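You operate a simulated robot arm through the tools that you are given. There is no shell and no other tool.

You are at the controls of a simulated robot arm. One attempt, no reset.

Task
Take the orange bundle with the latest date from the top of the back desk and leave it on the form there. Take the sponge from the top of the back desk and leave it on the output tray of the black printer. Fetch the jar and stand it on the pink slips. Turn the cassette loader dial to 100. Put the white cup from the top of the front desk in the flat green tray and the blue cup in the middle blue file tray. Fetch the supervisor sign and set it on the folder on the left end of the front desk. Lift the copier lid open. Any order will do. Set down upright: jar, cup.

The check looks at the end state, three seconds after you hand in, the way a careful person would. Anything else that was tipped, shoved, dropped, spilled or broken makes it a failure. Lids that push on must go on centred and level and be pressed home; caps that screw on are set level and turned clockwise until they are tight.

Robot
A 6-joint arm with a two-finger parallel gripper on a trunk, on a base that drives. Base frame: it is fixed to the floor where the robot stands at the start and does not move with it; the origin is under the middle of the robot, x ahead of it, y to its left, z up. Lengths are in m, angles in rad, forces in N, time in s.
Its first joint turns from -2.897 to 2.897 rad. Places, roughly: cassette loader dial [1, -1.3, 0.8]; copier lid [2, 0.9, 1.1]; cup [3, -2, 0.75]; flat green tray (32x19 cm) [6.28, 0.76, 0.78]; folder [3.25, -3.75, 0.75]; form [1, -1.5, 0.75]; jar [1.5, -1.25, 0.75]; middle blue file tray (25x30 cm) [-1.04, -2.98, 0.78]; orange bundle [1, -2, 0.75]; output tray of the black printer (23x24 cm) [1.44, -2.88, 0.96]; pink slips [3.5, -3.5, 0.75]; sponge (11x7x3 cm) [1.4, -2, 0.8]; supervisor sign [3.5, -2.25, 0.75]. Payload 3.43 kg.
Tool frame: the origin (TCP) lies between the finger pads and is the grasp point; the fingertips stand 0.034 m ahead of it; z points along the fingers, y is the line along which they close. The gripper opens to 0.128 m. The fingers are 0.024 m wide and 0.012 m thick; the gripper's body (0.048 by 0.13 m) begins 0.096 m behind the TCP.
Orientation is told as [roll, pitch, yaw] about the base's x, y, z axes, in that order, counted from this pose: with the fingers straight down and closing along the base's y, the tool's x points along the base's -x, its y along +y and its z along -z.

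Tools
- The arm moves only by the tool arm_command. Its argument "increments" is a list of rows, each a list of 7 numbers: the turn, a rotation vector about the tool's x, y, z in units of 5 degrees (1.0 is 5 degrees), then the shift along the tool's x, y, z in units of 30 mm (1.0 is 30 mm), then the gripper command, from -1 (shut) to 1 (fully open), values between in proportion. In form: [[wx, wy, wz, dx, dy, dz, claw], ...]. A call has 1 to 20 rows; each row shifts and turns the commanded pose from where the row before left it, along the tool's axes as they then stand. A call with a number of a shift or a turn outside -1 to 1 is refused whole. Each row takes 0.2 s and may step no farther than 0.05 m and 0.15 rad from the row before; otherwise, or with a gripper value out of range, the whole call is refused. A pose out of reach is approached as far as the arm can. The call stops where the force on the tool passes 40 N (or 10 N more than at its start, if that is more) or the arm is blocked; 0.2 s more then pass. Each finger travels about 0.153 m/s and halts on what it meets, pressing with about 22 N; the grip force reading is that of the motor and also rises with nothing between the fingers. The clock runs only during rows and for 0.2 s after the last one: add rows that do not move to give the fingers time. It gives the time, the measured TCP pose, the force on the tool (base axes), the opening and the grip force at its end, in the units of the frame above (readings bear some noise), with the torque about the TCP (base axes, N m) and any sound that the robot's microphone picked up.
- Cameras (640 x 400 px; columns grow to the right, rows downward): "scene" is now at [0.1724, 0.2233, 1.2079]; the picture's right is [0.03, -1.00, 0.00], its down [-0.46, -0.01, -0.89] and it looks along [0.89, 0.03, -0.46] (base axes); focal length 286 px, centre (320, 200). "wrist" rides on the gripper at [0.076, -0.011, -0.16] in the tool frame; the picture's right is [0.15, 0.99, 0.00], its down [-0.88, 0.13, -0.46] and it looks along [-0.45, 0.07, 0.89] (tool axes); focal length 234 px, centre (320, 200). There is no depth. A picture from a camera that has moved, and an enlarged one, comes with that camera's place and axes in the base frame and with its lens.
- camera(camera): a new picture of that camera. The clock stands still meanwhile.
- steer(legs): drives the robot by 1 to 6 legs, each [ahead, left, turn to the left] in m, m and rad, along the robot's own axes; the way and the turn of a leg run together, so that a leg with both is an arc; at most 1.5 m and 3.142 rad a leg. The arm and the cameras ride along, it lands a little off, and it stops where it bumps. It gives what a move gives.
- pan_tilt(pan, tilt): turns the head with the scene camera to pan (to the left, within 2.496 rad either way) and tilt (down, from -0.506 to 1.204), counted from straight ahead of the robot. It gives what a move gives.
- close_up(camera, box): a new picture of the part [left, top, right, bottom] of that camera's present view, enlarged. The clock stands still meanwhile.
- hand_in(): hands the job in; it is judged then, once.

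Places have to be worked out from the pictures, the camera data and where the tool is seen. Open the gripper and draw the arm clear of the work before you hand the job in, unless the task says otherwise.

The tools are called as name(argument=value, ...) on one line, values as JSON. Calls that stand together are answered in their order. arm_command: Moves the arm, as the interface text tells. Its arguments: {"type":"object","properties":{"increments":{"type":"array"}},"required":["increments"]} The other tools are called the same way: steer (legs) drives the base; pan_tilt (pan, tilt) turns the head that bears the scene camera; camera (camera) takes a picture; close_up (camera, box) takes an enlarged picture of a part of a camera's view; hand_in () hands the job in.

At the start:

```text
time: 0.0
ee_pos: [0.7769, 0.1277, 0.9507]
ee_rot: [0.0, -0.003, 0.0]
ft_force: [0.6, 0.6, 0.3]
wrist_torque: [0.0, 0.0, 0.02]
grip_width: 0.128
gripper_force: 0.0
robot x, y, heading: [-0.0051, -0.0, -0.004]
head pan, tilt: [0.031, 0.476]
```

scene: 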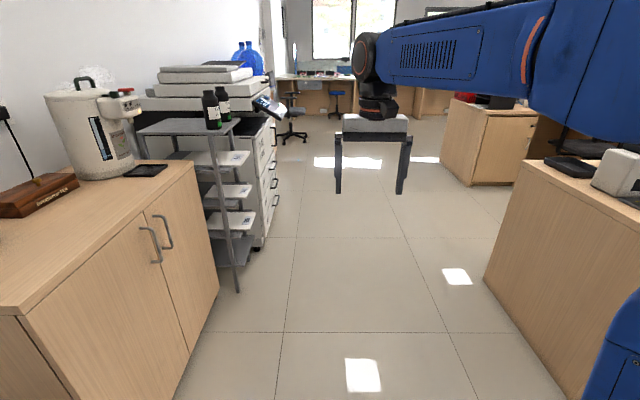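
wrist: 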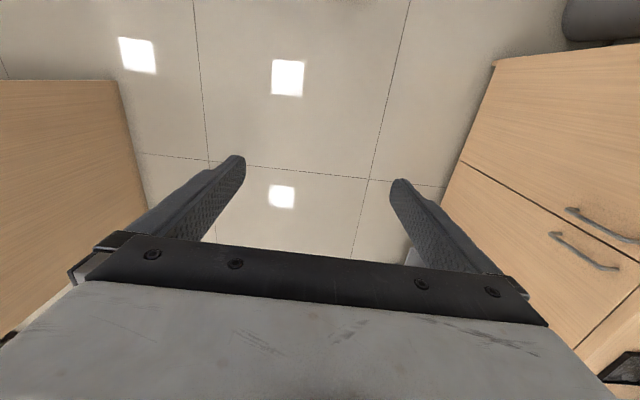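

The start view shows an aisle with desks either side and the copier ahead-left. I'll look around with the head first, beginning to the right, where the back desk should be.

pan_tilt(pan=-1.0, tilt=0.45)

camera(camera="scene")

pan_tilt(pan=-2.0, tilt=0.45)

camera(camera="scene")

pan_tilt(pan=0.9, tilt=0.45)

camera(camera="scene")

```text
time: 1.3
ee_pos: [0.7776, 0.1288, 0.951]
ee_rot: [-0.001, 0.001, 0.001]
ft_force: [-0.2, -1.1, -0.2]
wrist_torque: [0.0, 0.02, 0.02]
grip_width: 0.1281
gripper_force: 0.0
robot x, y, heading: [-0.002, -0.0015, -0.003]
head pan, tilt: [-1.0, 0.45]
```

```text
taken
camera scene: at [0.1307, 0.1432, 1.2103], right [-0.84, -0.54, 0.0], down [-0.24, 0.37, -0.9], along [0.49, -0.76, -0.44], focal length 286 px, centre (320, 200)
```

scene: 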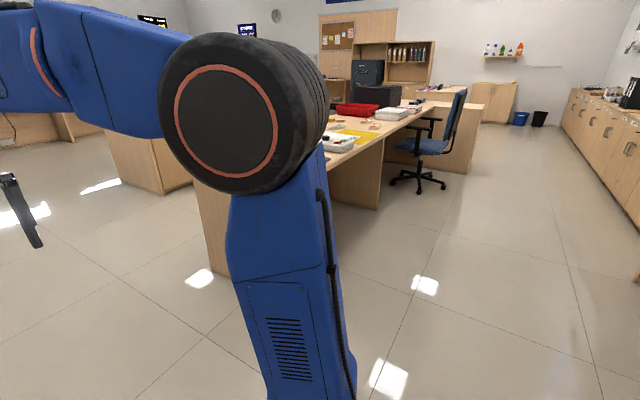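

```text
time: 2.6
ee_pos: [0.7776, 0.1287, 0.9499]
ee_rot: [0.0, -0.001, 0.0]
ft_force: [0.0, -0.1, -0.6]
wrist_torque: [-0.01, -0.02, 0.04]
grip_width: 0.1281
gripper_force: 0.1
robot x, y, heading: [-0.0003, -0.0027, -0.0]
head pan, tilt: [-2.0, 0.45]
```

```text
taken
camera scene: at [0.0428, 0.1369, 1.2103], right [-0.91, 0.42, 0.0], down [0.18, 0.4, -0.9], along [-0.37, -0.82, -0.44], focal length 286 px, centre (320, 200)
```

scene: 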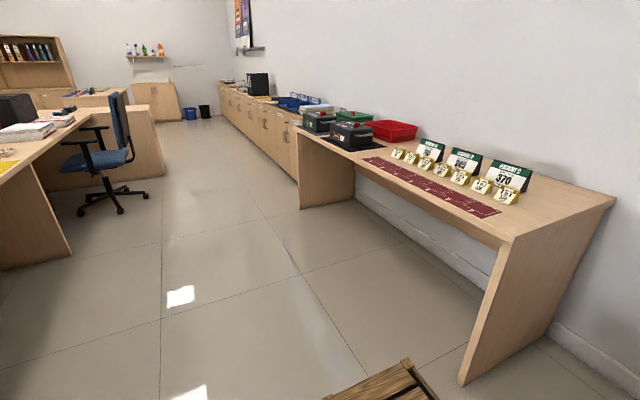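

```text
time: 5.1
ee_pos: [0.7769, 0.1297, 0.9506]
ee_rot: [0.001, 0.001, 0.001]
ft_force: [-0.3, 0.6, -0.3]
wrist_torque: [-0.01, 0.0, 0.0]
grip_width: 0.1279
gripper_force: 0.1
robot x, y, heading: [-0.0013, -0.0028, 0.001]
head pan, tilt: [0.901, 0.45]
```

```text
taken
camera scene: at [0.1381, 0.2925, 1.2103], right [0.78, -0.62, 0.0], down [-0.27, -0.34, -0.9], along [0.56, 0.71, -0.44], focal length 286 px, centre (320, 200)
```

scene: 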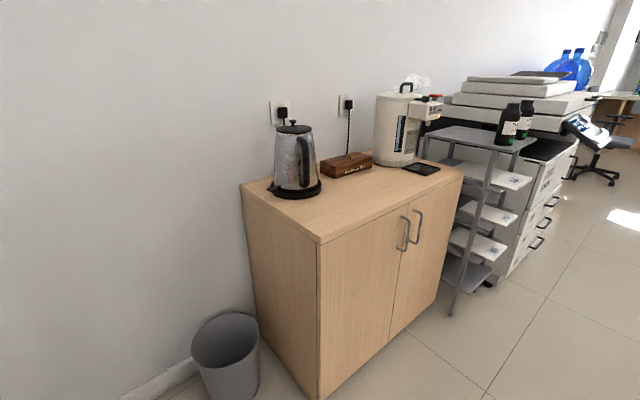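

The room is large: the wall run with the copier to the left, desk(s) to the right, and a wall bench at y about -3. I'll take a few more views to see the desk to the right.

pan_tilt(pan=-1.5, tilt=0.35)

camera(camera="scene")

pan_tilt(pan=-0.45, tilt=0.35)

camera(camera="scene")

pan_tilt(pan=0.1, tilt=0.25)

camera(camera="scene")

```text
time: 7.3
ee_pos: [0.7772, 0.1283, 0.9504]
ee_rot: [0.0, 0.0, -0.001]
ft_force: [0.2, -0.1, 0.2]
wrist_torque: [0.01, -0.03, -0.01]
grip_width: 0.1279
gripper_force: 0.0
robot x, y, heading: [0.0008, 0.0003, -0.003]
head pan, tilt: [-1.499, 0.351]
```

```text
taken
camera scene: at [0.0877, 0.1276, 1.2195], right [-1.0, -0.07, 0.0], down [-0.02, 0.34, -0.94], along [0.07, -0.94, -0.34], focal length 286 px, centre (320, 200)
```

scene: 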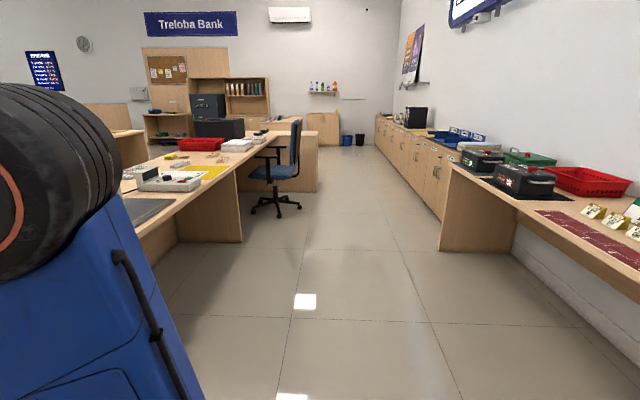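

```text
time: 8.6
ee_pos: [0.7781, 0.1284, 0.9496]
ee_rot: [0.001, 0.001, 0.0]
ft_force: [-0.2, -0.5, -0.4]
wrist_torque: [-0.02, -0.02, 0.0]
grip_width: 0.1281
gripper_force: 0.0
robot x, y, heading: [0.0014, 0.0018, -0.003]
head pan, tilt: [-0.45, 0.351]
```

```text
taken
camera scene: at [0.1648, 0.1799, 1.2195], right [-0.44, -0.9, 0.0], down [-0.31, 0.15, -0.94], along [0.85, -0.41, -0.34], focal length 286 px, centre (320, 200)
```

scene: 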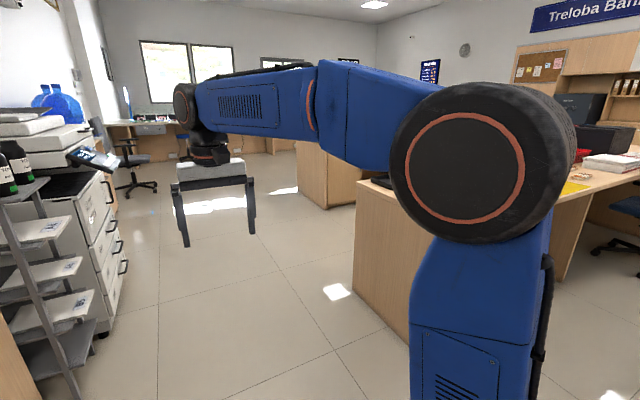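

```text
time: 9.6
ee_pos: [0.7777, 0.1283, 0.9494]
ee_rot: [0.0, 0.0, 0.0]
ft_force: [0.2, 0.7, 0.3]
wrist_torque: [0.02, -0.04, 0.0]
grip_width: 0.1281
gripper_force: 0.1
robot x, y, heading: [0.0005, 0.004, -0.004]
head pan, tilt: [0.099, 0.25]
```

```text
taken
camera scene: at [0.174, 0.2297, 1.2289], right [0.1, -1.0, 0.0], down [-0.25, -0.02, -0.97], along [0.96, 0.1, -0.25], focal length 286 px, centre (320, 200)
```

scene: 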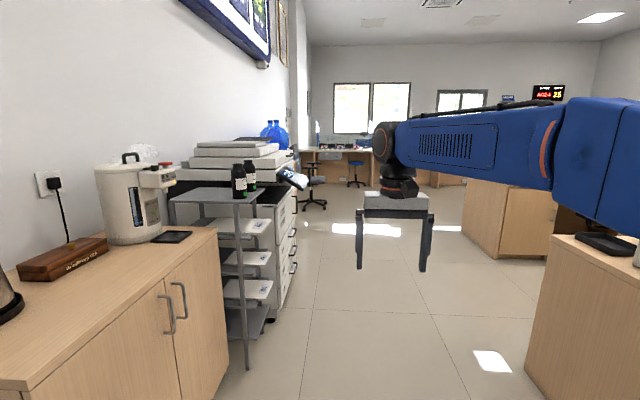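

The back desk spans roughly x 0.9–1.6 from y −0.7 onward, with open floor on its x≈0.3 side. I'll first raise and draw the arm in, so it doesn't sweep the desk while I drive.

arm_command(increments=[[0, 0, 0, 0.6, 0, -1, 1], [0, 0, 0, 0.6, 0, -1, 1], [0, 0, 0, 0.6, 0, -1, 1], [0, 0, 0, 0.6, 0, -1, 1], [0, 0, 0, 0.6, 0, -1, 1], [0, 0, 0, 0.6, 0, -1, 1], [0, 0, 0, 0.6, 0, -1, 1], [0, 0, 0, 0.6, 0, -1, 1], [0, 0, 0, 0.6, 0, 0, 1], [0, 0, 0, 0.6, 0, 0, 1], [0, 0, 0, 0.6, 0, 0, 1], [0, 0, 0, 0.6, 0, 0, 1]])

steer(legs=[[0.1, -1.3, 0]])

pan_tilt(pan=0.0, tilt=0.6)

camera(camera="scene")

camera(camera="wrist")

```text
time: 12.2
ee_pos: [0.5605, 0.1283, 1.1687]
ee_rot: [0.005, -0.003, 0.0]
ft_force: [1.1, 0.1, 0.5]
wrist_torque: [-0.07, 0.02, 0.01]
grip_width: 0.1278
gripper_force: 0.0
out of reach, approached as far as the arm can: row 8
robot x, y, heading: [-0.0007, 0.0009, -0.004]
head pan, tilt: [0.099, 0.25]
```

```text
time: 18.7
ee_pos: [0.6606, -1.1596, 1.1694]
ee_rot: [0.004, -0.005, 0.002]
ft_force: [0.4, 0.5, 0.2]
wrist_torque: [0.0, 0.01, -0.03]
grip_width: 0.1282
gripper_force: 0.0
robot x, y, heading: [0.0998, -1.2942, 0.006]
head pan, tilt: [0.099, 0.25]
```

```text
time: 19.5
ee_pos: [0.6595, -1.1609, 1.1684]
ee_rot: [0.004, -0.004, 0.004]
ft_force: [-1.1, -0.4, 0.1]
wrist_torque: [0.0, 0.02, 0.01]
grip_width: 0.1281
gripper_force: 0.1
robot x, y, heading: [0.1, -1.2879, -0.001]
head pan, tilt: [0.0, 0.6]
```

```text
taken
camera scene: at [0.2686, -1.0688, 1.1968], right [0.0, -1.0, 0.0], down [-0.56, 0.0, -0.83], along [0.83, 0.0, -0.56], focal length 286 px, centre (320, 200)
```

scene: 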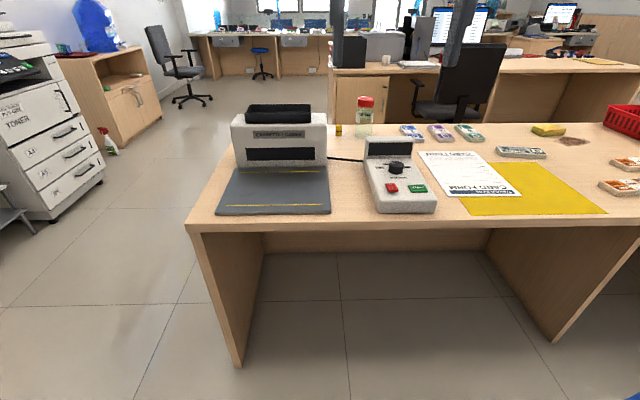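

```text
taken
camera wrist: at [0.5842, -1.1716, 1.3278], right [-0.15, 0.99, 0.0], down [0.88, 0.13, 0.46], along [0.45, 0.07, -0.89], focal length 234 px, centre (320, 200)
```

wrist: 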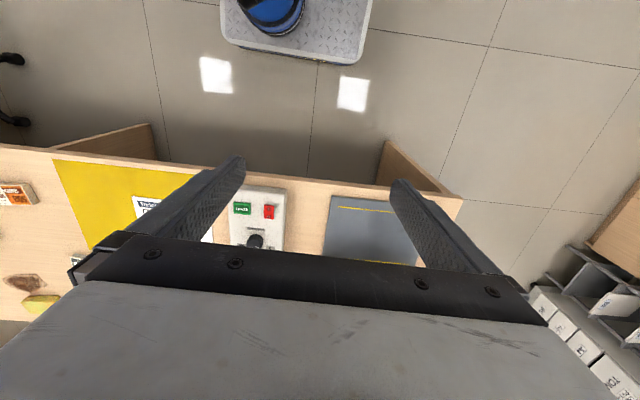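

The desk is in view: banknote tester, cassette loader with dial, form on yellow mat, jar, bundles. Desk front edge is about x≈0.83. I'll look closer at the items to the right.

pan_tilt(pan=-0.6, tilt=0.5)

camera(camera="scene")

close_up(camera="scene", box=[200, 100, 440, 250])

close_up(camera="scene", box=[400, 100, 640, 250])

```text
time: 20.5
ee_pos: [0.661, -1.1608, 1.1694]
ee_rot: [0.002, -0.007, 0.003]
ft_force: [0.3, -0.1, 0.4]
wrist_torque: [0.0, 0.04, 0.0]
grip_width: 0.128
gripper_force: 0.0
robot x, y, heading: [0.0985, -1.2929, -0.006]
head pan, tilt: [-0.6, 0.499]
```

```text
taken
camera scene: at [0.2554, -1.1202, 1.2058], right [-0.56, -0.83, 0.0], down [-0.4, 0.27, -0.88], along [0.73, -0.49, -0.48], focal length 286 px, centre (320, 200)
```

scene: 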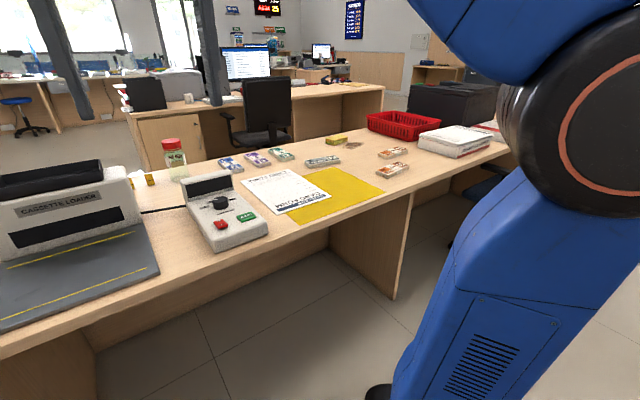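

```text
2.67 times, centred on (320, 175) of scene
camera zoom: at [0.2554, -1.1202, 1.2058], right [-0.56, -0.83, 0.0], down [-0.4, 0.27, -0.88], along [0.73, -0.49, -0.48], focal length 764 px, centre (320, 267)
```

zoom: 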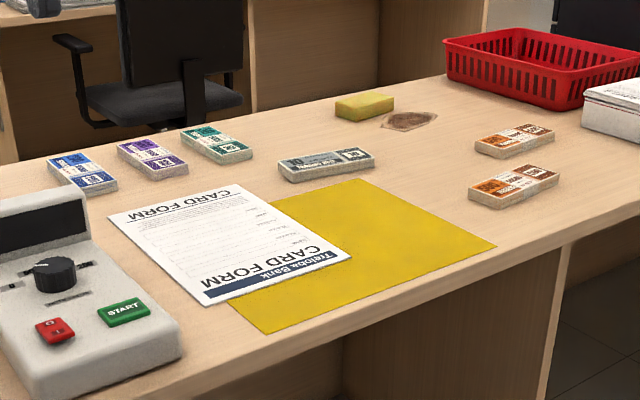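

```text
2.67 times, centred on (520, 175) of scene
camera zoom: at [0.2554, -1.1202, 1.2058], right [-0.56, -0.83, 0.0], down [-0.4, 0.27, -0.88], along [0.73, -0.49, -0.48], focal length 764 px, centre (-213, 267)
```

zoom: 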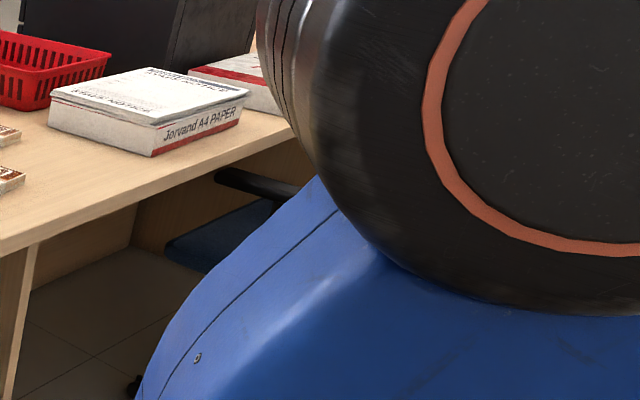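

Two orange bundles with date bands sit at the right; the sponge is the yellow block next to a coffee stain. I'll drive nearer to read the dates.

steer(legs=[[0.24, -0.4, 0]])

pan_tilt(pan=-0.35, tilt=0.7)

camera(camera="scene")

camera(camera="wrist")

```text
time: 23.3
ee_pos: [0.9031, -1.5608, 1.1679]
ee_rot: [0.004, -0.004, 0.004]
ft_force: [0.1, 0.2, -0.4]
wrist_torque: [-0.04, 0.0, 0.0]
grip_width: 0.1278
gripper_force: 0.0
robot x, y, heading: [0.3424, -1.6889, 0.004]
head pan, tilt: [-0.6, 0.499]
```

```text
time: 24.1
ee_pos: [0.9019, -1.5609, 1.1689]
ee_rot: [0.004, -0.004, 0.001]
ft_force: [0.1, 0.4, 0.2]
wrist_torque: [0.02, 0.04, -0.01]
grip_width: 0.128
gripper_force: 0.0
robot x, y, heading: [0.3398, -1.6944, 0.001]
head pan, tilt: [-0.351, 0.7]
```

```text
taken
camera scene: at [0.5017, -1.4989, 1.1882], right [-0.34, -0.94, 0.0], down [-0.61, 0.22, -0.77], along [0.72, -0.26, -0.64], focal length 286 px, centre (320, 200)
```

scene: 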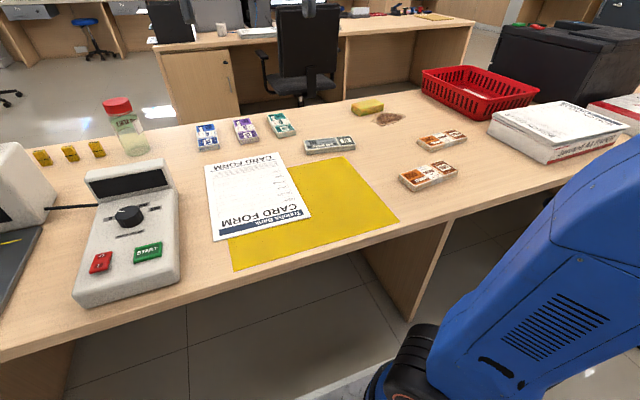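

```text
taken
camera wrist: at [0.826, -1.5717, 1.3278], right [-0.15, 0.99, 0.0], down [0.88, 0.13, 0.46], along [0.45, 0.07, -0.89], focal length 234 px, centre (320, 200)
```

wrist: 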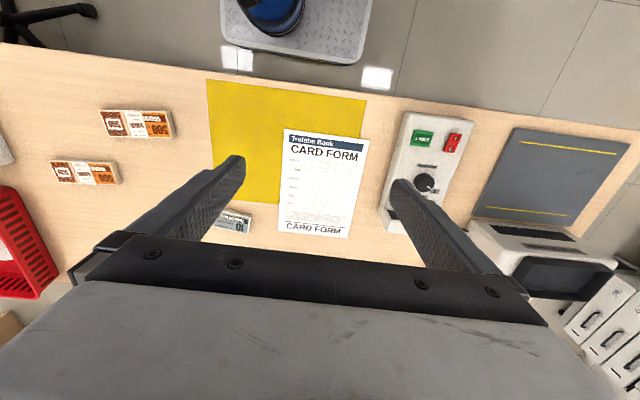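

Nice overhead view. I'll zoom in on the orange bundles from both cameras, and on the loader dial.

close_up(camera="wrist", box=[90, 95, 186, 155])

close_up(camera="wrist", box=[36, 145, 132, 205])

close_up(camera="scene", box=[390, 115, 486, 175])

close_up(camera="scene", box=[390, 150, 470, 200])

close_up(camera="scene", box=[75, 160, 203, 240])

```text
6.67 times, centred on (138, 125) of wrist
camera zoom: at [0.826, -1.5717, 1.3278], right [-0.15, 0.99, 0.0], down [0.88, 0.13, 0.46], along [0.45, 0.07, -0.89], focal length 1561 px, centre (1533, 700)
```

zoom: 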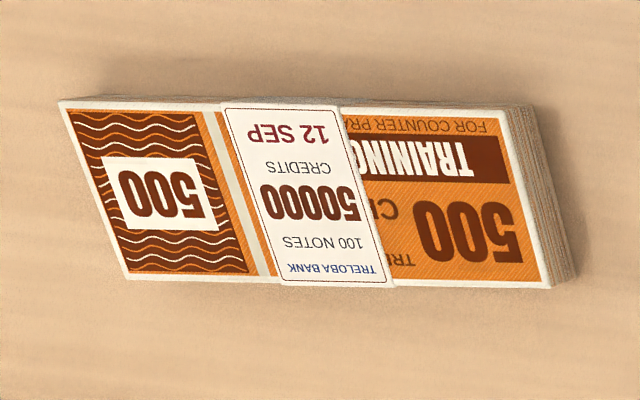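

```text
6.67 times, centred on (84, 175) of wrist
camera zoom: at [0.826, -1.5717, 1.3278], right [-0.15, 0.99, 0.0], down [0.88, 0.13, 0.46], along [0.45, 0.07, -0.89], focal length 1561 px, centre (1893, 367)
```

zoom: 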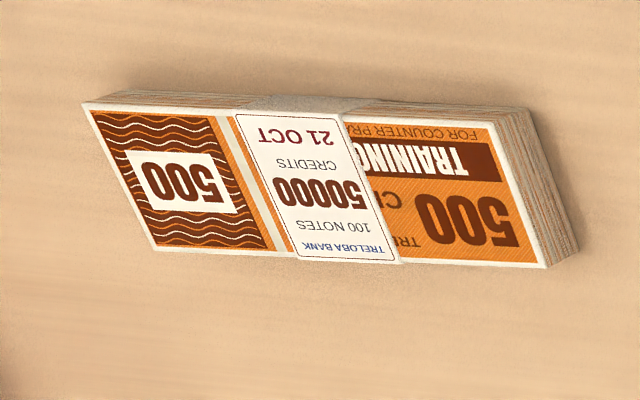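

```text
6.67 times, centred on (438, 145) of scene
camera zoom: at [0.5017, -1.4989, 1.1882], right [-0.34, -0.94, 0.0], down [-0.61, 0.22, -0.77], along [0.72, -0.26, -0.64], focal length 1909 px, centre (-467, 567)
```

zoom: 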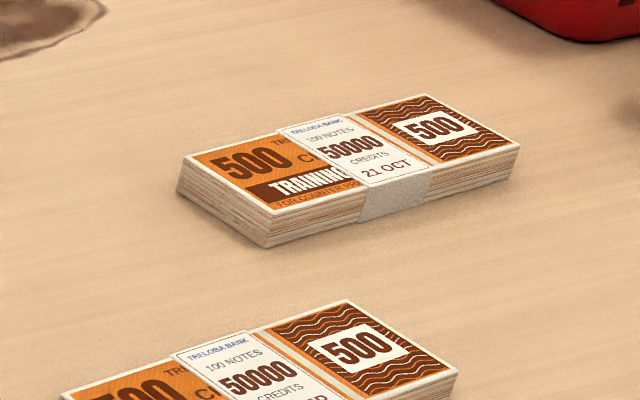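

```text
8.00 times, centred on (430, 175) of scene
camera zoom: at [0.5017, -1.4989, 1.1882], right [-0.34, -0.94, 0.0], down [-0.61, 0.22, -0.77], along [0.72, -0.26, -0.64], focal length 2291 px, centre (-560, 400)
```

zoom: 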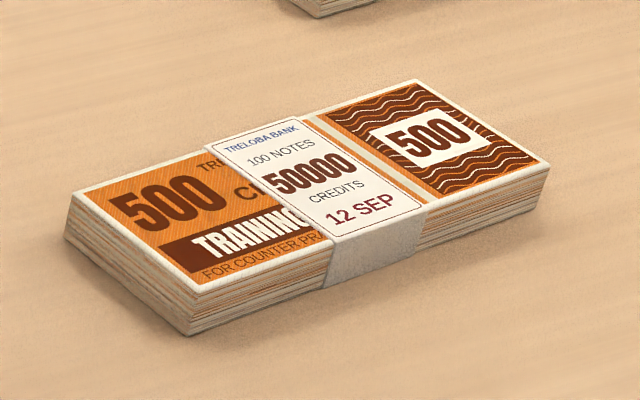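

```text
5.00 times, centred on (139, 200) of scene
camera zoom: at [0.5017, -1.4989, 1.1882], right [-0.34, -0.94, 0.0], down [-0.61, 0.22, -0.77], along [0.72, -0.26, -0.64], focal length 1432 px, centre (1225, 200)
```

zoom: 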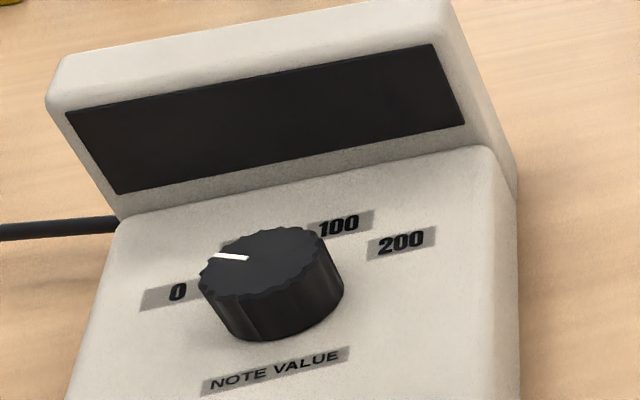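

The far orange bundle reads 21 OCT, the near one 12 SEP, so the far one is wanted; I place it at about (1.12, −2.13), top z≈0.77, long axis nearly along y. I turn the tool to yaw −84° and bring it above that bundle.

arm_command(increments=[[0, 0, 0.988, 0, 0, 0.3, 1], [0, 0, 0.988, 0, 0, 0.3, 1], [0, 0, 0.988, 0, 0, 0.3, 1], [0, 0, 0.988, 0, 0, 0.3, 1], [0, 0, 0.988, 0, 0, 0.3, 1], [0, 0, 0.988, 0, 0, 0.3, 1], [0, 0, 0.988, 0, 0, 0.3, 1], [0, 0, 0.988, 0, 0, 0.3, 1], [0, 0, 0.988, 0, 0, 0.3, 1], [0, 0, 0.988, 0, 0, 0.3, 1], [0, 0, 0.988, 0, 0, 0.3, 1], [0, 0, 0.988, 0, 0, 0.3, 1], [0, 0, 0.988, 0, 0, 0.3, 1], [0, 0, 0.988, 0, 0, 0.3, 1], [0, 0, 0.988, 0, 0, 0.3, 1], [0, 0, 0.988, 0, 0, 0.3, 1], [0, 0, 0.988, 0, 0, 0.3, 1]])

arm_command(increments=[[0, 0, 0, -0.9775, 0.259, 0, 1], [0, 0, 0, -0.9775, 0.259, 0, 1], [0, 0, 0, -0.9775, 0.259, 0, 1], [0, 0, 0, -0.9775, 0.259, 0, 1], [0, 0, 0, -0.9775, 0.259, 0, 1], [0, 0, 0, -0.9775, 0.259, 0, 1], [0, 0, 0, -0.9775, 0.259, 0, 1], [0, 0, 0, -0.9775, 0.259, 0, 1], [0, 0, 0, -0.9775, 0.259, 0, 1], [0, 0, 0, -0.9775, 0.259, 0, 1], [0, 0, 0, -0.9775, 0.259, 0, 1], [0, 0, 0, -0.9775, 0.259, 0, 1], [0, 0, 0, -0.9775, 0.259, 0, 1], [0, 0, 0, -0.9775, 0.259, 0, 1], [0, 0, 0, -0.9775, 0.259, 0, 1], [0, 0, 0, -0.9775, 0.259, 0, 1], [0, 0, 0, -0.9775, 0.259, 0, 1], [0, 0, 0, -0.9775, 0.259, 0, 1], [0, 0, 0, -0.9775, 0.259, 0, 1], [0, 0, 0, -0.9775, 0.259, 0, 1]])

camera(camera="wrist")

camera(camera="scene")

```text
time: 27.7
ee_pos: [0.9012, -1.5606, 1.0154]
ee_rot: [0.006, 0.005, -1.462]
ft_force: [-0.5, 1.0, 0.3]
wrist_torque: [0.0, -0.04, 0.01]
grip_width: 0.1279
gripper_force: 0.1
robot x, y, heading: [0.3401, -1.6932, 0.001]
head pan, tilt: [-0.351, 0.7]
```

```text
time: 31.9
ee_pos: [1.1226, -2.1251, 1.0143]
ee_rot: [0.004, 0.001, -1.461]
ft_force: [-0.5, -0.3, -0.2]
wrist_torque: [-0.03, -0.02, -0.02]
grip_width: 0.1282
gripper_force: 0.1
robot x, y, heading: [0.3431, -1.6899, 0.002]
head pan, tilt: [-0.351, 0.7]
```

```text
taken
camera wrist: at [1.1028, -2.052, 1.1745], right [0.97, 0.25, 0.01], down [0.22, -0.86, 0.45], along [0.12, -0.44, -0.89], focal length 234 px, centre (320, 200)
```

wrist: 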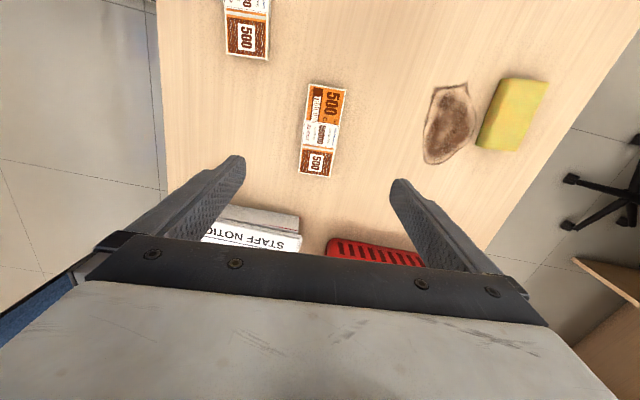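

```text
taken
camera scene: at [0.5015, -1.4987, 1.1881], right [-0.34, -0.94, 0.0], down [-0.61, 0.22, -0.77], along [0.72, -0.26, -0.64], focal length 286 px, centre (320, 200)
```

scene: 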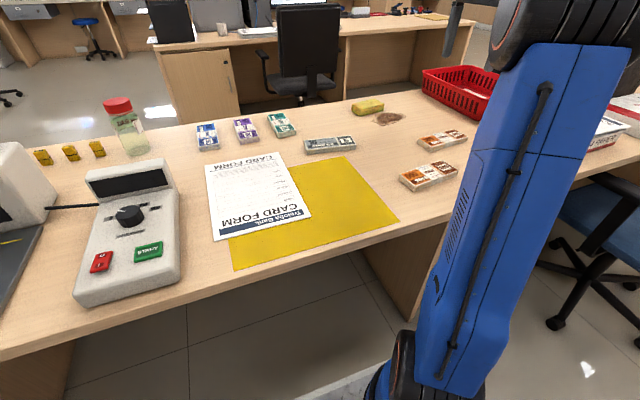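

The wrist view puts the bundle centre at about (1.127, −2.127), within a few mm of the tool. I descend so the fingertips stop a few mm above the desk and close across its width.

arm_command(increments=[[0, 0, 0, 0.05, 0.15, 1, 1], [0, 0, 0, 0, 0, 1, 1], [0, 0, 0, 0, 0, 1, 1], [0, 0, 0, 0, 0, 1, 1], [0, 0, 0, 0, 0, 1, 1], [0, 0, 0, 0, 0, 1, 1], [0, 0, 0, 0, 0, 0.7, 1], [0, 0, 0, 0, 0, 0.4, 1], [0, 0, 0, 0, 0, 0.35, 1], [0, 0, 0, 0, 0, 0, 1]])

camera(camera="wrist")

```text
time: 34.1
ee_pos: [1.1269, -2.122, 0.7918]
ee_rot: [0.005, 0.001, -1.462]
ft_force: [-0.6, -0.1, -0.2]
wrist_torque: [0.0, 0.0, -0.02]
grip_width: 0.1281
gripper_force: 0.0
robot x, y, heading: [0.3418, -1.6893, 0.002]
head pan, tilt: [-0.351, 0.7]
```

```text
taken
camera wrist: at [1.107, -2.0489, 0.9511], right [0.97, 0.25, 0.01], down [0.22, -0.86, 0.45], along [0.12, -0.44, -0.89], focal length 234 px, centre (320, 200)
```

wrist: 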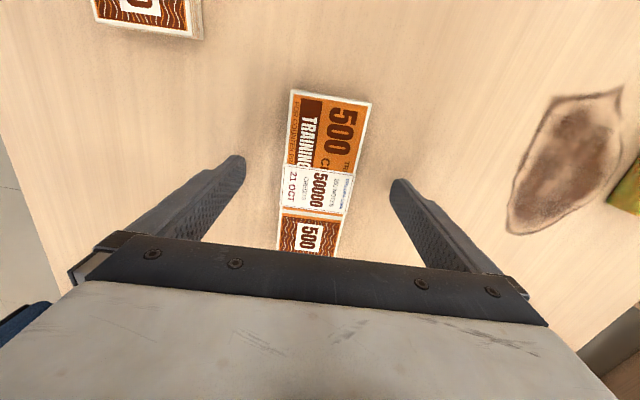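

The 21 OCT bundle lies between the fingers; I close and wait for the grip.

arm_command(increments=[[0, 0, 0, 0, 0, 0, 0], [0, 0, 0, 0, 0, 0, -0.5], [0, 0, 0, 0, 0, 0, -1], [0, 0, 0, 0, 0, 0, -1], [0, 0, 0, 0, 0, 0, -1]])

camera(camera="wrist")

```text
time: 35.3
ee_pos: [1.1279, -2.1234, 0.7929]
ee_rot: [0.004, 0.001, -1.463]
ft_force: [0.5, 0.8, -0.6]
wrist_torque: [-0.02, 0.01, 0.0]
grip_width: 0.0595
gripper_force: 22.0
robot x, y, heading: [0.3411, -1.6919, 0.004]
head pan, tilt: [-0.351, 0.7]
```

```text
taken
camera wrist: at [1.107, -2.0489, 0.9512], right [0.97, 0.25, 0.01], down [0.22, -0.86, 0.45], along [0.12, -0.44, -0.89], focal length 234 px, centre (320, 200)
```

wrist: 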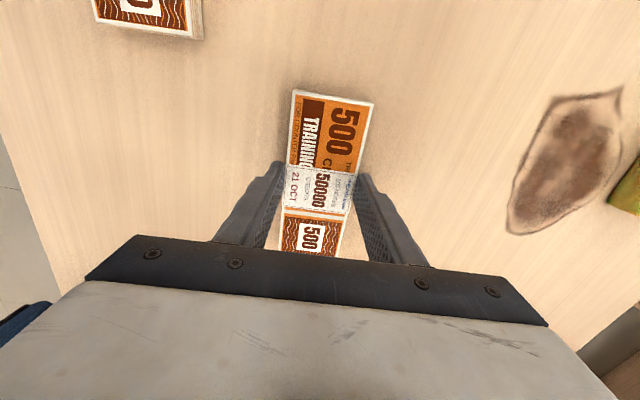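

Gripped at 0.06 m. I lift it 0.15 m and carry it over the card form.

arm_command(increments=[[0, 0, 0, 0, 0, -0.5, -1], [0, 0, 0, 0, 0, -1, -1], [0, 0, 0, 0, 0, -1, -1], [0, 0, 0, 0, 0, -1, -1], [0, 0, 0, 0, 0, -1, -1], [0, 0, 0, 0, 0, -0.5, -1]])

arm_command(increments=[[0, 0, 0, 0.9945, 0.041, 0, -1], [0, 0, 0, 0.9945, 0.041, 0, -1], [0, 0, 0, 0.9945, 0.041, 0, -1], [0, 0, 0, 0.9945, 0.041, 0, -1], [0, 0, 0, 0.9945, 0.041, 0, -1], [0, 0, 0, 0.9945, 0.041, 0, -1], [0, 0, 0, 0.9945, 0.041, 0, -1], [0, 0, 0, 0.9945, 0.041, 0, -1], [0, 0, 0, 0.9945, 0.041, 0, -1], [0, 0, 0, 0.9945, 0.041, 0, -1], [0, 0, 0, 0.9945, 0.041, 0, -1], [0, 0, 0, 0.9945, 0.041, 0, -1], [0, 0, 0, 0.9945, 0.041, 0, -1], [0, 0, 0, 0.9945, 0.041, 0, -1], [0, 0, 0, 0.9945, 0.041, 0, -1], [0, 0, 0, 0.9945, 0.041, 0, -1], [0, 0, 0, 0.9945, 0.041, 0, -1], [0, 0, 0, 0.9945, 0.041, 0, -1], [0, 0, 0, 0.9945, 0.041, 0, -1], [0, 0, 0, 0.9945, 0.041, 0, -1]])

camera(camera="wrist")

camera(camera="scene")

```text
time: 36.7
ee_pos: [1.1276, -2.1237, 0.9423]
ee_rot: [0.005, 0.003, -1.461]
ft_force: [-0.2, 0.2, -0.9]
wrist_torque: [0.04, 0.03, 0.02]
grip_width: 0.0598
gripper_force: 22.3
robot x, y, heading: [0.3421, -1.6913, 0.006]
head pan, tilt: [-0.351, 0.7]
```

```text
time: 40.9
ee_pos: [1.0853, -1.5279, 0.9419]
ee_rot: [0.005, 0.003, -1.462]
ft_force: [-0.4, -0.6, -0.4]
wrist_torque: [0.0, -0.05, -0.02]
grip_width: 0.0594
gripper_force: 22.1
robot x, y, heading: [0.3431, -1.6903, 0.003]
head pan, tilt: [-0.351, 0.7]
```

```text
taken
camera wrist: at [1.0659, -1.4544, 1.1019], right [0.97, 0.25, 0.01], down [0.22, -0.86, 0.45], along [0.12, -0.44, -0.89], focal length 234 px, centre (320, 200)
```

wrist: 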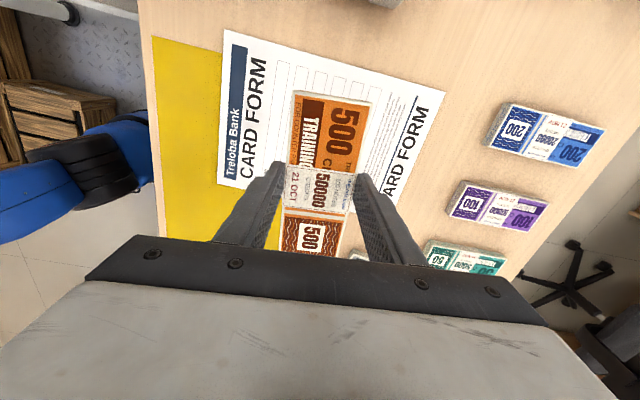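

```text
taken
camera scene: at [0.5018, -1.4989, 1.1881], right [-0.34, -0.94, 0.0], down [-0.61, 0.22, -0.76], along [0.72, -0.26, -0.64], focal length 286 px, centre (320, 200)
```

scene: 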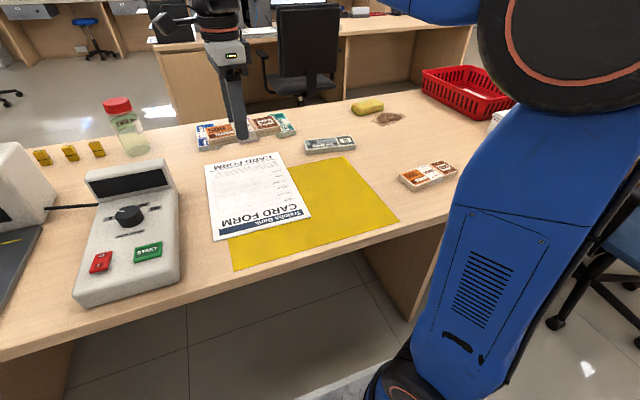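

The form spans x 0.94–1.24, y −1.64…−1.43, and the bundle hangs over its middle. I lower it and release.

arm_command(increments=[[0, 0, 0, 0, 0, 1, -1], [0, 0, 0, 0, 0, 1, -1], [0, 0, 0, 0, 0, 1, -1], [0, 0, 0, 0, 0, 1, -1], [0, 0, 0, 0, 0, 0.5, -1], [0, 0, 0, 0, 0, 0.35, -1], [0, 0, 0, 0, 0, 0, -1]])

arm_command(increments=[[0, 0, 0, 0, 0, 0.1, -0.05], [0, 0, 0, 0, 0, 0, 0.3], [0, 0, 0, 0, 0, 0, 0.6], [0, 0, 0, 0, 0, -0.5, 0.6], [0, 0, 0, 0, 0, -1, 1], [0, 0, 0, 0, 0, -1, 1], [0, 0, 0, 0, 0, -1, 1], [0, 0, 0, 0, 0, -1, 1], [0, 0, 0, 0, 0, -1, 1], [0, 0, 0, 0, 0, -1, 1], [0, 0, 0, 0, 0, -1, 1]])

camera(camera="wrist")

```text
time: 42.5
ee_pos: [1.0861, -1.5278, 0.796]
ee_rot: [0.006, 0.002, -1.462]
ft_force: [0.1, 0.0, -1.6]
wrist_torque: [0.03, 0.01, 0.03]
grip_width: 0.0594
gripper_force: 22.2
robot x, y, heading: [0.3389, -1.6917, 0.002]
head pan, tilt: [-0.351, 0.7]
```

```text
time: 44.9
ee_pos: [1.0856, -1.5292, 1.02]
ee_rot: [0.004, 0.002, -1.462]
ft_force: [0.8, 0.4, 0.3]
wrist_torque: [0.03, -0.01, 0.0]
grip_width: 0.128
gripper_force: 0.1
robot x, y, heading: [0.3449, -1.6893, -0.002]
head pan, tilt: [-0.351, 0.7]
```

```text
taken
camera wrist: at [1.0653, -1.4542, 1.1798], right [0.97, 0.25, 0.0], down [0.22, -0.86, 0.45], along [0.12, -0.44, -0.89], focal length 234 px, centre (320, 200)
```

wrist: 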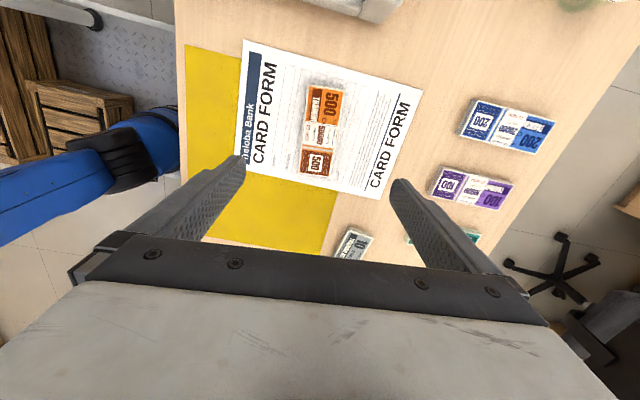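

The bundle lies flat on the form. Next the loader dial at about (1.0, −1.3); I move the wrist camera above it to read the scale.

arm_command(increments=[[0, 0, 0, 0.917, -0.272, 0, 1], [0, 0, 0, 0.917, -0.272, 0, 1], [0, 0, 0, 0.917, -0.272, 0, 1], [0, 0, 0, 0.917, -0.272, 0, 1], [0, 0, 0, 0.917, -0.272, 0, 1], [0, 0, 0, 0.917, -0.272, 0, 1]])

camera(camera="wrist")

close_up(camera="wrist", box=[208, 20, 432, 160])

close_up(camera="scene", box=[67, 130, 211, 310])

```text
time: 46.3
ee_pos: [1.0181, -1.3685, 1.0195]
ee_rot: [0.005, 0.003, -1.462]
ft_force: [0.3, -0.2, 0.3]
wrist_torque: [0.01, -0.01, 0.01]
grip_width: 0.1282
gripper_force: 0.0
robot x, y, heading: [0.3424, -1.6899, 0.003]
head pan, tilt: [-0.351, 0.7]
```

```text
taken
camera wrist: at [0.9982, -1.2951, 1.1796], right [0.97, 0.25, 0.01], down [0.22, -0.86, 0.45], along [0.12, -0.44, -0.89], focal length 234 px, centre (320, 200)
```

wrist: 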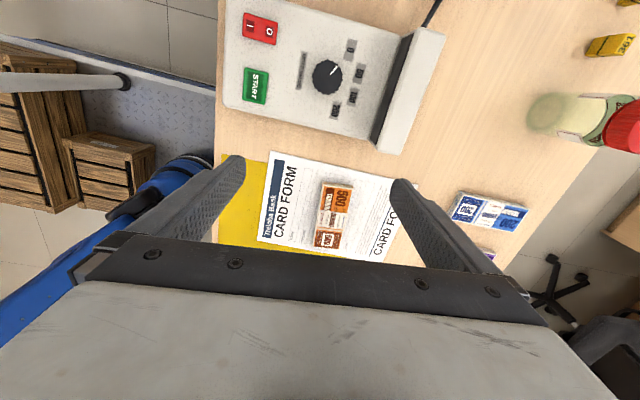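

```text
2.86 times, centred on (320, 90) of wrist
camera zoom: at [0.9982, -1.2951, 1.1796], right [0.97, 0.25, 0.01], down [0.22, -0.86, 0.45], along [0.12, -0.44, -0.89], focal length 669 px, centre (320, 514)
```

zoom: 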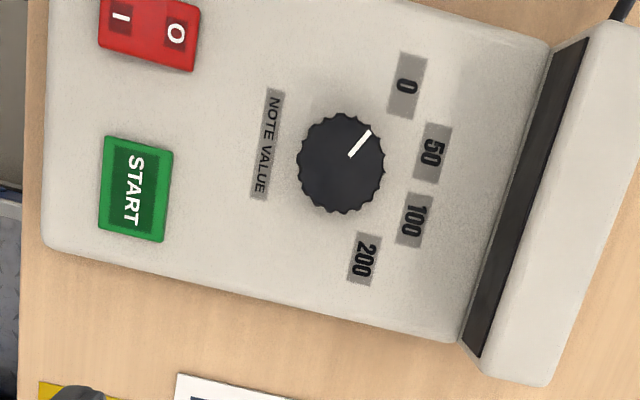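

```text
2.22 times, centred on (139, 220) of scene
camera zoom: at [0.5018, -1.4989, 1.1881], right [-0.34, -0.94, 0.0], down [-0.61, 0.22, -0.76], along [0.72, -0.26, -0.64], focal length 636 px, centre (722, 156)
```

zoom: 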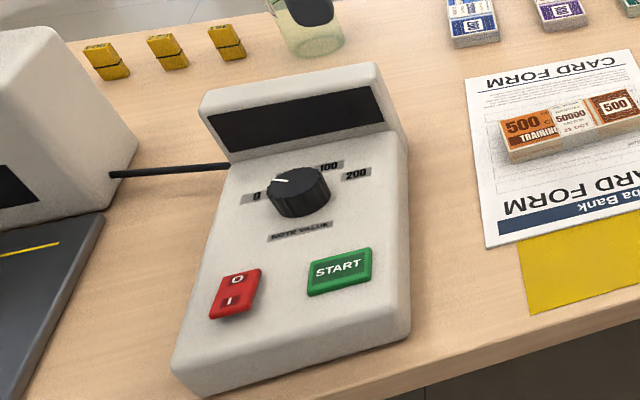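

The scale reads 0, 50, 100, 200 at about +60°, +20°, −20°, −60°; the pointer stands at 0, so I need about 80° clockwise. The knob top is near (1.008, −1.289, 0.817) and the panel tilts about 7° toward the robot. I turn the tool to yaw 0 and shift above the knob.

arm_command(increments=[[0, 0, -0.9853, 0, 0, 0, 1], [0, 0, -0.9853, 0, 0, 0, 1], [0, 0, -0.9853, 0, 0, 0, 1], [0, 0, -0.9853, 0, 0, 0, 1], [0, 0, -0.9853, 0, 0, 0, 1], [0, 0, -0.9853, 0, 0, 0, 1], [0, 0, -0.9853, 0, 0, 0, 1], [0, 0, -0.9853, 0, 0, 0, 1], [0, 0, -0.9853, 0, 0, 0, 1], [0, 0, -0.9853, 0, 0, 0, 1], [0, 0, -0.9853, 0, 0, 0, 1], [0, 0, -0.9853, 0, 0, 0, 1], [0, 0, -0.9853, 0, 0, 0, 1], [0, 0, -0.9853, 0, 0, 0, 1], [0, 0, -0.9853, 0, 0, 0, 1], [0, 0, -0.9853, 0, 0, 0, 1], [0, 0, -0.9853, 0, 0, 0, 1], [0, 0, 0, 0.133, 0.883, 0, 1], [0, 0, 0, 0.133, 0.883, 0, 1], [0, 0, 0, 0.133, 0.883, 0, 1]])

camera(camera="wrist")

camera(camera="scene")

```text
time: 50.5
ee_pos: [1.0058, -1.2902, 1.0207]
ee_rot: [0.006, -0.005, 0.0]
ft_force: [0.1, 0.6, 0.2]
wrist_torque: [0.03, -0.01, 0.02]
grip_width: 0.1281
gripper_force: 0.0
robot x, y, heading: [0.3417, -1.6923, -0.001]
head pan, tilt: [-0.351, 0.7]
```

```text
taken
camera wrist: at [0.9299, -1.3021, 1.1794], right [-0.15, 0.99, 0.0], down [0.88, 0.13, 0.46], along [0.45, 0.07, -0.89], focal length 234 px, centre (320, 200)
```

wrist: 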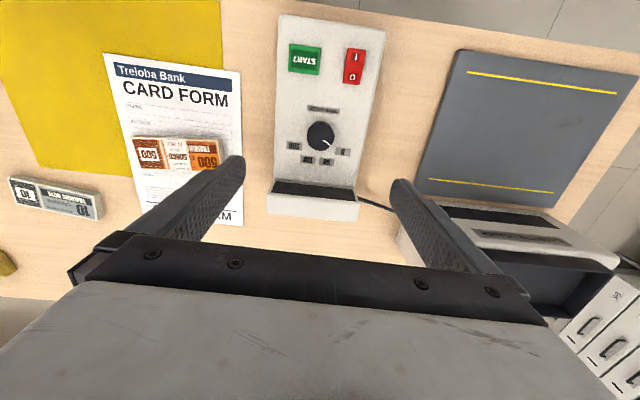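

```text
taken
camera scene: at [0.5017, -1.499, 1.1882], right [-0.34, -0.94, 0.0], down [-0.61, 0.22, -0.76], along [0.72, -0.26, -0.64], focal length 286 px, centre (320, 200)
```

scene: 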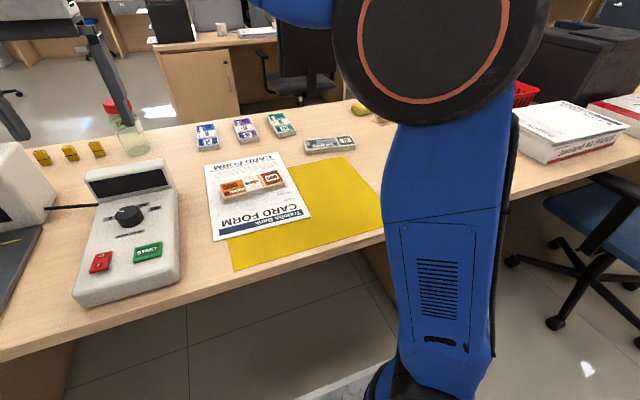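

Knob confirmed near (1.005, −1.289). I narrow the fingers, tilt 7° to match the panel, turn to yaw about +40° and come down part way.

arm_command(increments=[[0, 0, 0, 0.41, 0, 0, 0.25], [0, 0, 0, 0.41, 0.03, 0, 0.25], [0, -0.7, 0, 0, 0, 0, 0.25], [0, -0.7, 0, 0, 0, 0, 0.25], [0, 0, -1, 0, 0, 0, 0.25], [0, 0, -1, 0, 0, 0, 0.25], [0, 0, -1, 0, 0, 0, 0.25], [0, 0, -1, 0, 0, 0, 0.25], [0, 0, -1, 0, 0, 0, 0.25], [0, 0, -1, 0, 0, 0, 0.25], [0, 0, -1, 0, 0, 0, 0.25], [0, 0, -1, 0, 0, 0, 0.25], [0, 0, 0, 0, 0, 1, 0.25], [0, 0, 0, 0, 0, 1, 0.25], [0, 0, 0, 0, 0, 1, 0.25], [0, 0, 0, 0, 0, 1, 0.25], [0, 0, 0, 0, 0, 0, 0.25]])

camera(camera="wrist")

close_up(camera="scene", box=[50, 100, 210, 200])

```text
time: 54.1
ee_pos: [0.9965, -1.2873, 0.9025]
ee_rot: [-0.078, -0.099, 0.702]
ft_force: [0.7, 0.5, 0.0]
wrist_torque: [0.01, 0.04, 0.0]
grip_width: 0.0801
gripper_force: 0.0
robot x, y, heading: [0.3361, -1.6888, 0.005]
head pan, tilt: [-0.351, 0.7]
```

```text
taken
camera wrist: at [0.9265, -1.3452, 1.0538], right [-0.74, 0.66, -0.09], down [0.53, 0.66, 0.53], along [0.41, 0.34, -0.84], focal length 234 px, centre (320, 200)
```

wrist: 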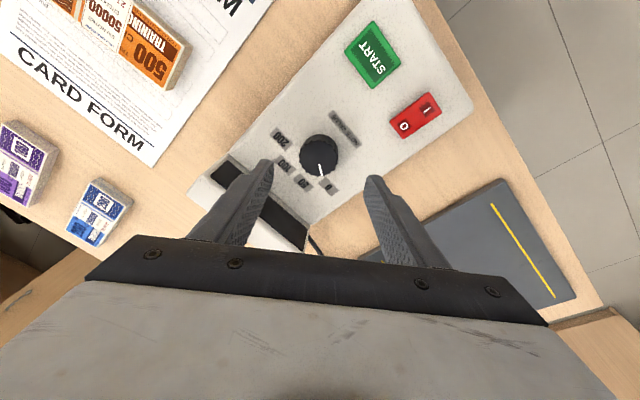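

```text
4.00 times, centred on (130, 150) of scene
camera zoom: at [0.5017, -1.4988, 1.1881], right [-0.34, -0.94, 0.0], down [-0.61, 0.22, -0.76], along [0.72, -0.26, -0.64], focal length 1146 px, centre (1080, 400)
```

zoom: 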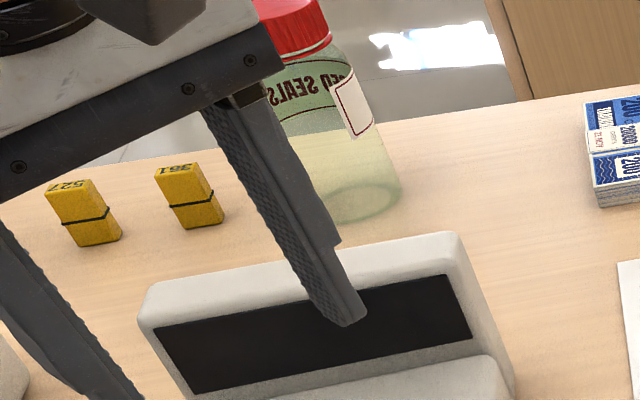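

The tool axis meets the knob within about 3 mm. I trim that, descend the last 67 mm and close on the knob.

arm_command(increments=[[0, 0, 0, 0.1, 0, 0.7, 0.25], [0, 0, 0, 0, 0, 0.7, 0.25], [0, 0, 0, 0, 0, 0.5, 0.25], [0, 0, 0, 0, 0, 0.33, 0.25], [0, 0, 0, 0, 0, 0, 0.25]])

camera(camera="wrist")

close_up(camera="scene", box=[50, 130, 210, 230])

```text
time: 55.3
ee_pos: [1.0028, -1.2901, 0.8342]
ee_rot: [-0.079, -0.099, 0.701]
ft_force: [-1.7, -1.3, 6.6]
wrist_torque: [0.15, 0.31, 0.14]
grip_width: 0.0798
gripper_force: 0.1
robot x, y, heading: [0.3372, -1.6907, 0.004]
head pan, tilt: [-0.351, 0.7]
```

```text
taken
camera wrist: at [0.9328, -1.3476, 0.9852], right [-0.74, 0.66, -0.09], down [0.53, 0.66, 0.53], along [0.41, 0.34, -0.84], focal length 234 px, centre (320, 200)
```

wrist: 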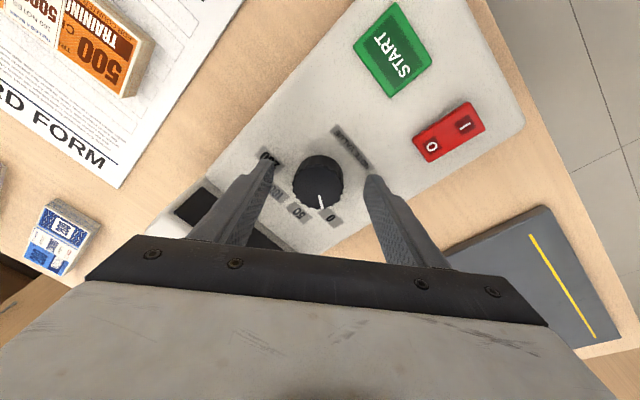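

```text
4.00 times, centred on (130, 180) of scene
camera zoom: at [0.5015, -1.4989, 1.1882], right [-0.34, -0.94, 0.0], down [-0.61, 0.22, -0.77], along [0.72, -0.26, -0.64], focal length 1146 px, centre (1080, 280)
```

zoom: 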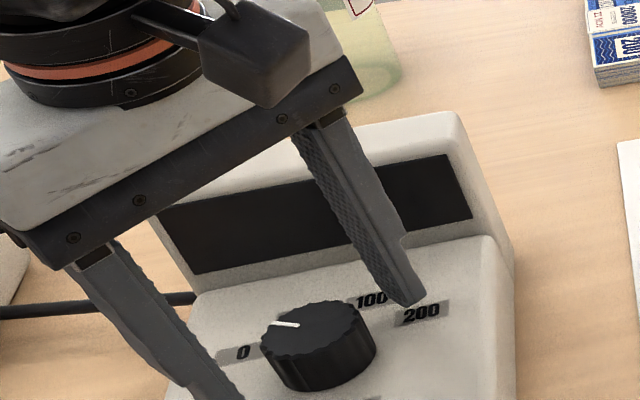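

The knob sits exactly centred between the fingers, and one fingertip just brushes the panel (6.6 N). I back off 4 mm and close on the knob.

arm_command(increments=[[0, 0, 0, 0, 0, -0.13, 0.25], [0, 0, 0, 0, 0, 0, 0.25], [0, 0, 0, 0, 0, 0, -0.2], [0, 0, 0, 0, 0, 0, -0.6], [0, 0, 0, 0, 0, 0, -1], [0, 0, 0, 0, 0, 0, -1]])

camera(camera="wrist")

```text
time: 56.7
ee_pos: [1.0039, -1.2914, 0.8378]
ee_rot: [-0.08, -0.098, 0.703]
ft_force: [14.1, -14.4, 2.1]
wrist_torque: [0.0, 0.02, -0.12]
grip_width: 0.0427
gripper_force: 45.2
robot x, y, heading: [0.343, -1.6906, 0.006]
head pan, tilt: [-0.351, 0.7]
```

```text
taken
camera wrist: at [0.9328, -1.3483, 0.9893], right [-0.74, 0.66, -0.09], down [0.53, 0.66, 0.53], along [0.41, 0.34, -0.84], focal length 234 px, centre (320, 200)
```

wrist: 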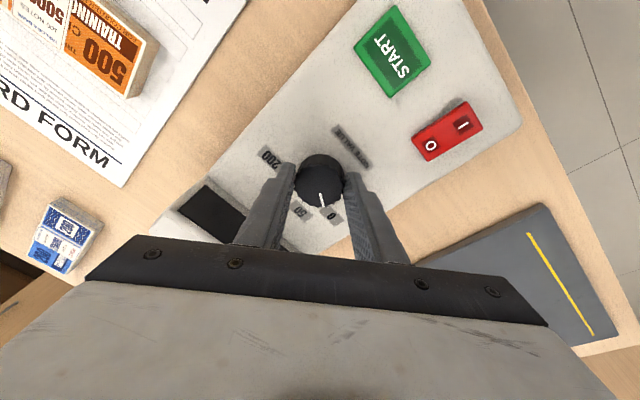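

Gripped the knob (0.043 m) with about 20 N of side load, so I ease 2 mm along the closing line first.

arm_command(increments=[[0, 0, 0, 0, -0.06, 0, -1], [0, 0, 0, 0, 0, 0, -1]])

```text
time: 57.3
ee_pos: [1.0029, -1.29, 0.8381]
ee_rot: [-0.08, -0.1, 0.704]
ft_force: [3.3, -2.4, -2.7]
wrist_torque: [0.78, 0.17, -0.1]
grip_width: 0.0425
gripper_force: 44.9
robot x, y, heading: [0.342, -1.6897, -0.0]
head pan, tilt: [-0.351, 0.7]
```

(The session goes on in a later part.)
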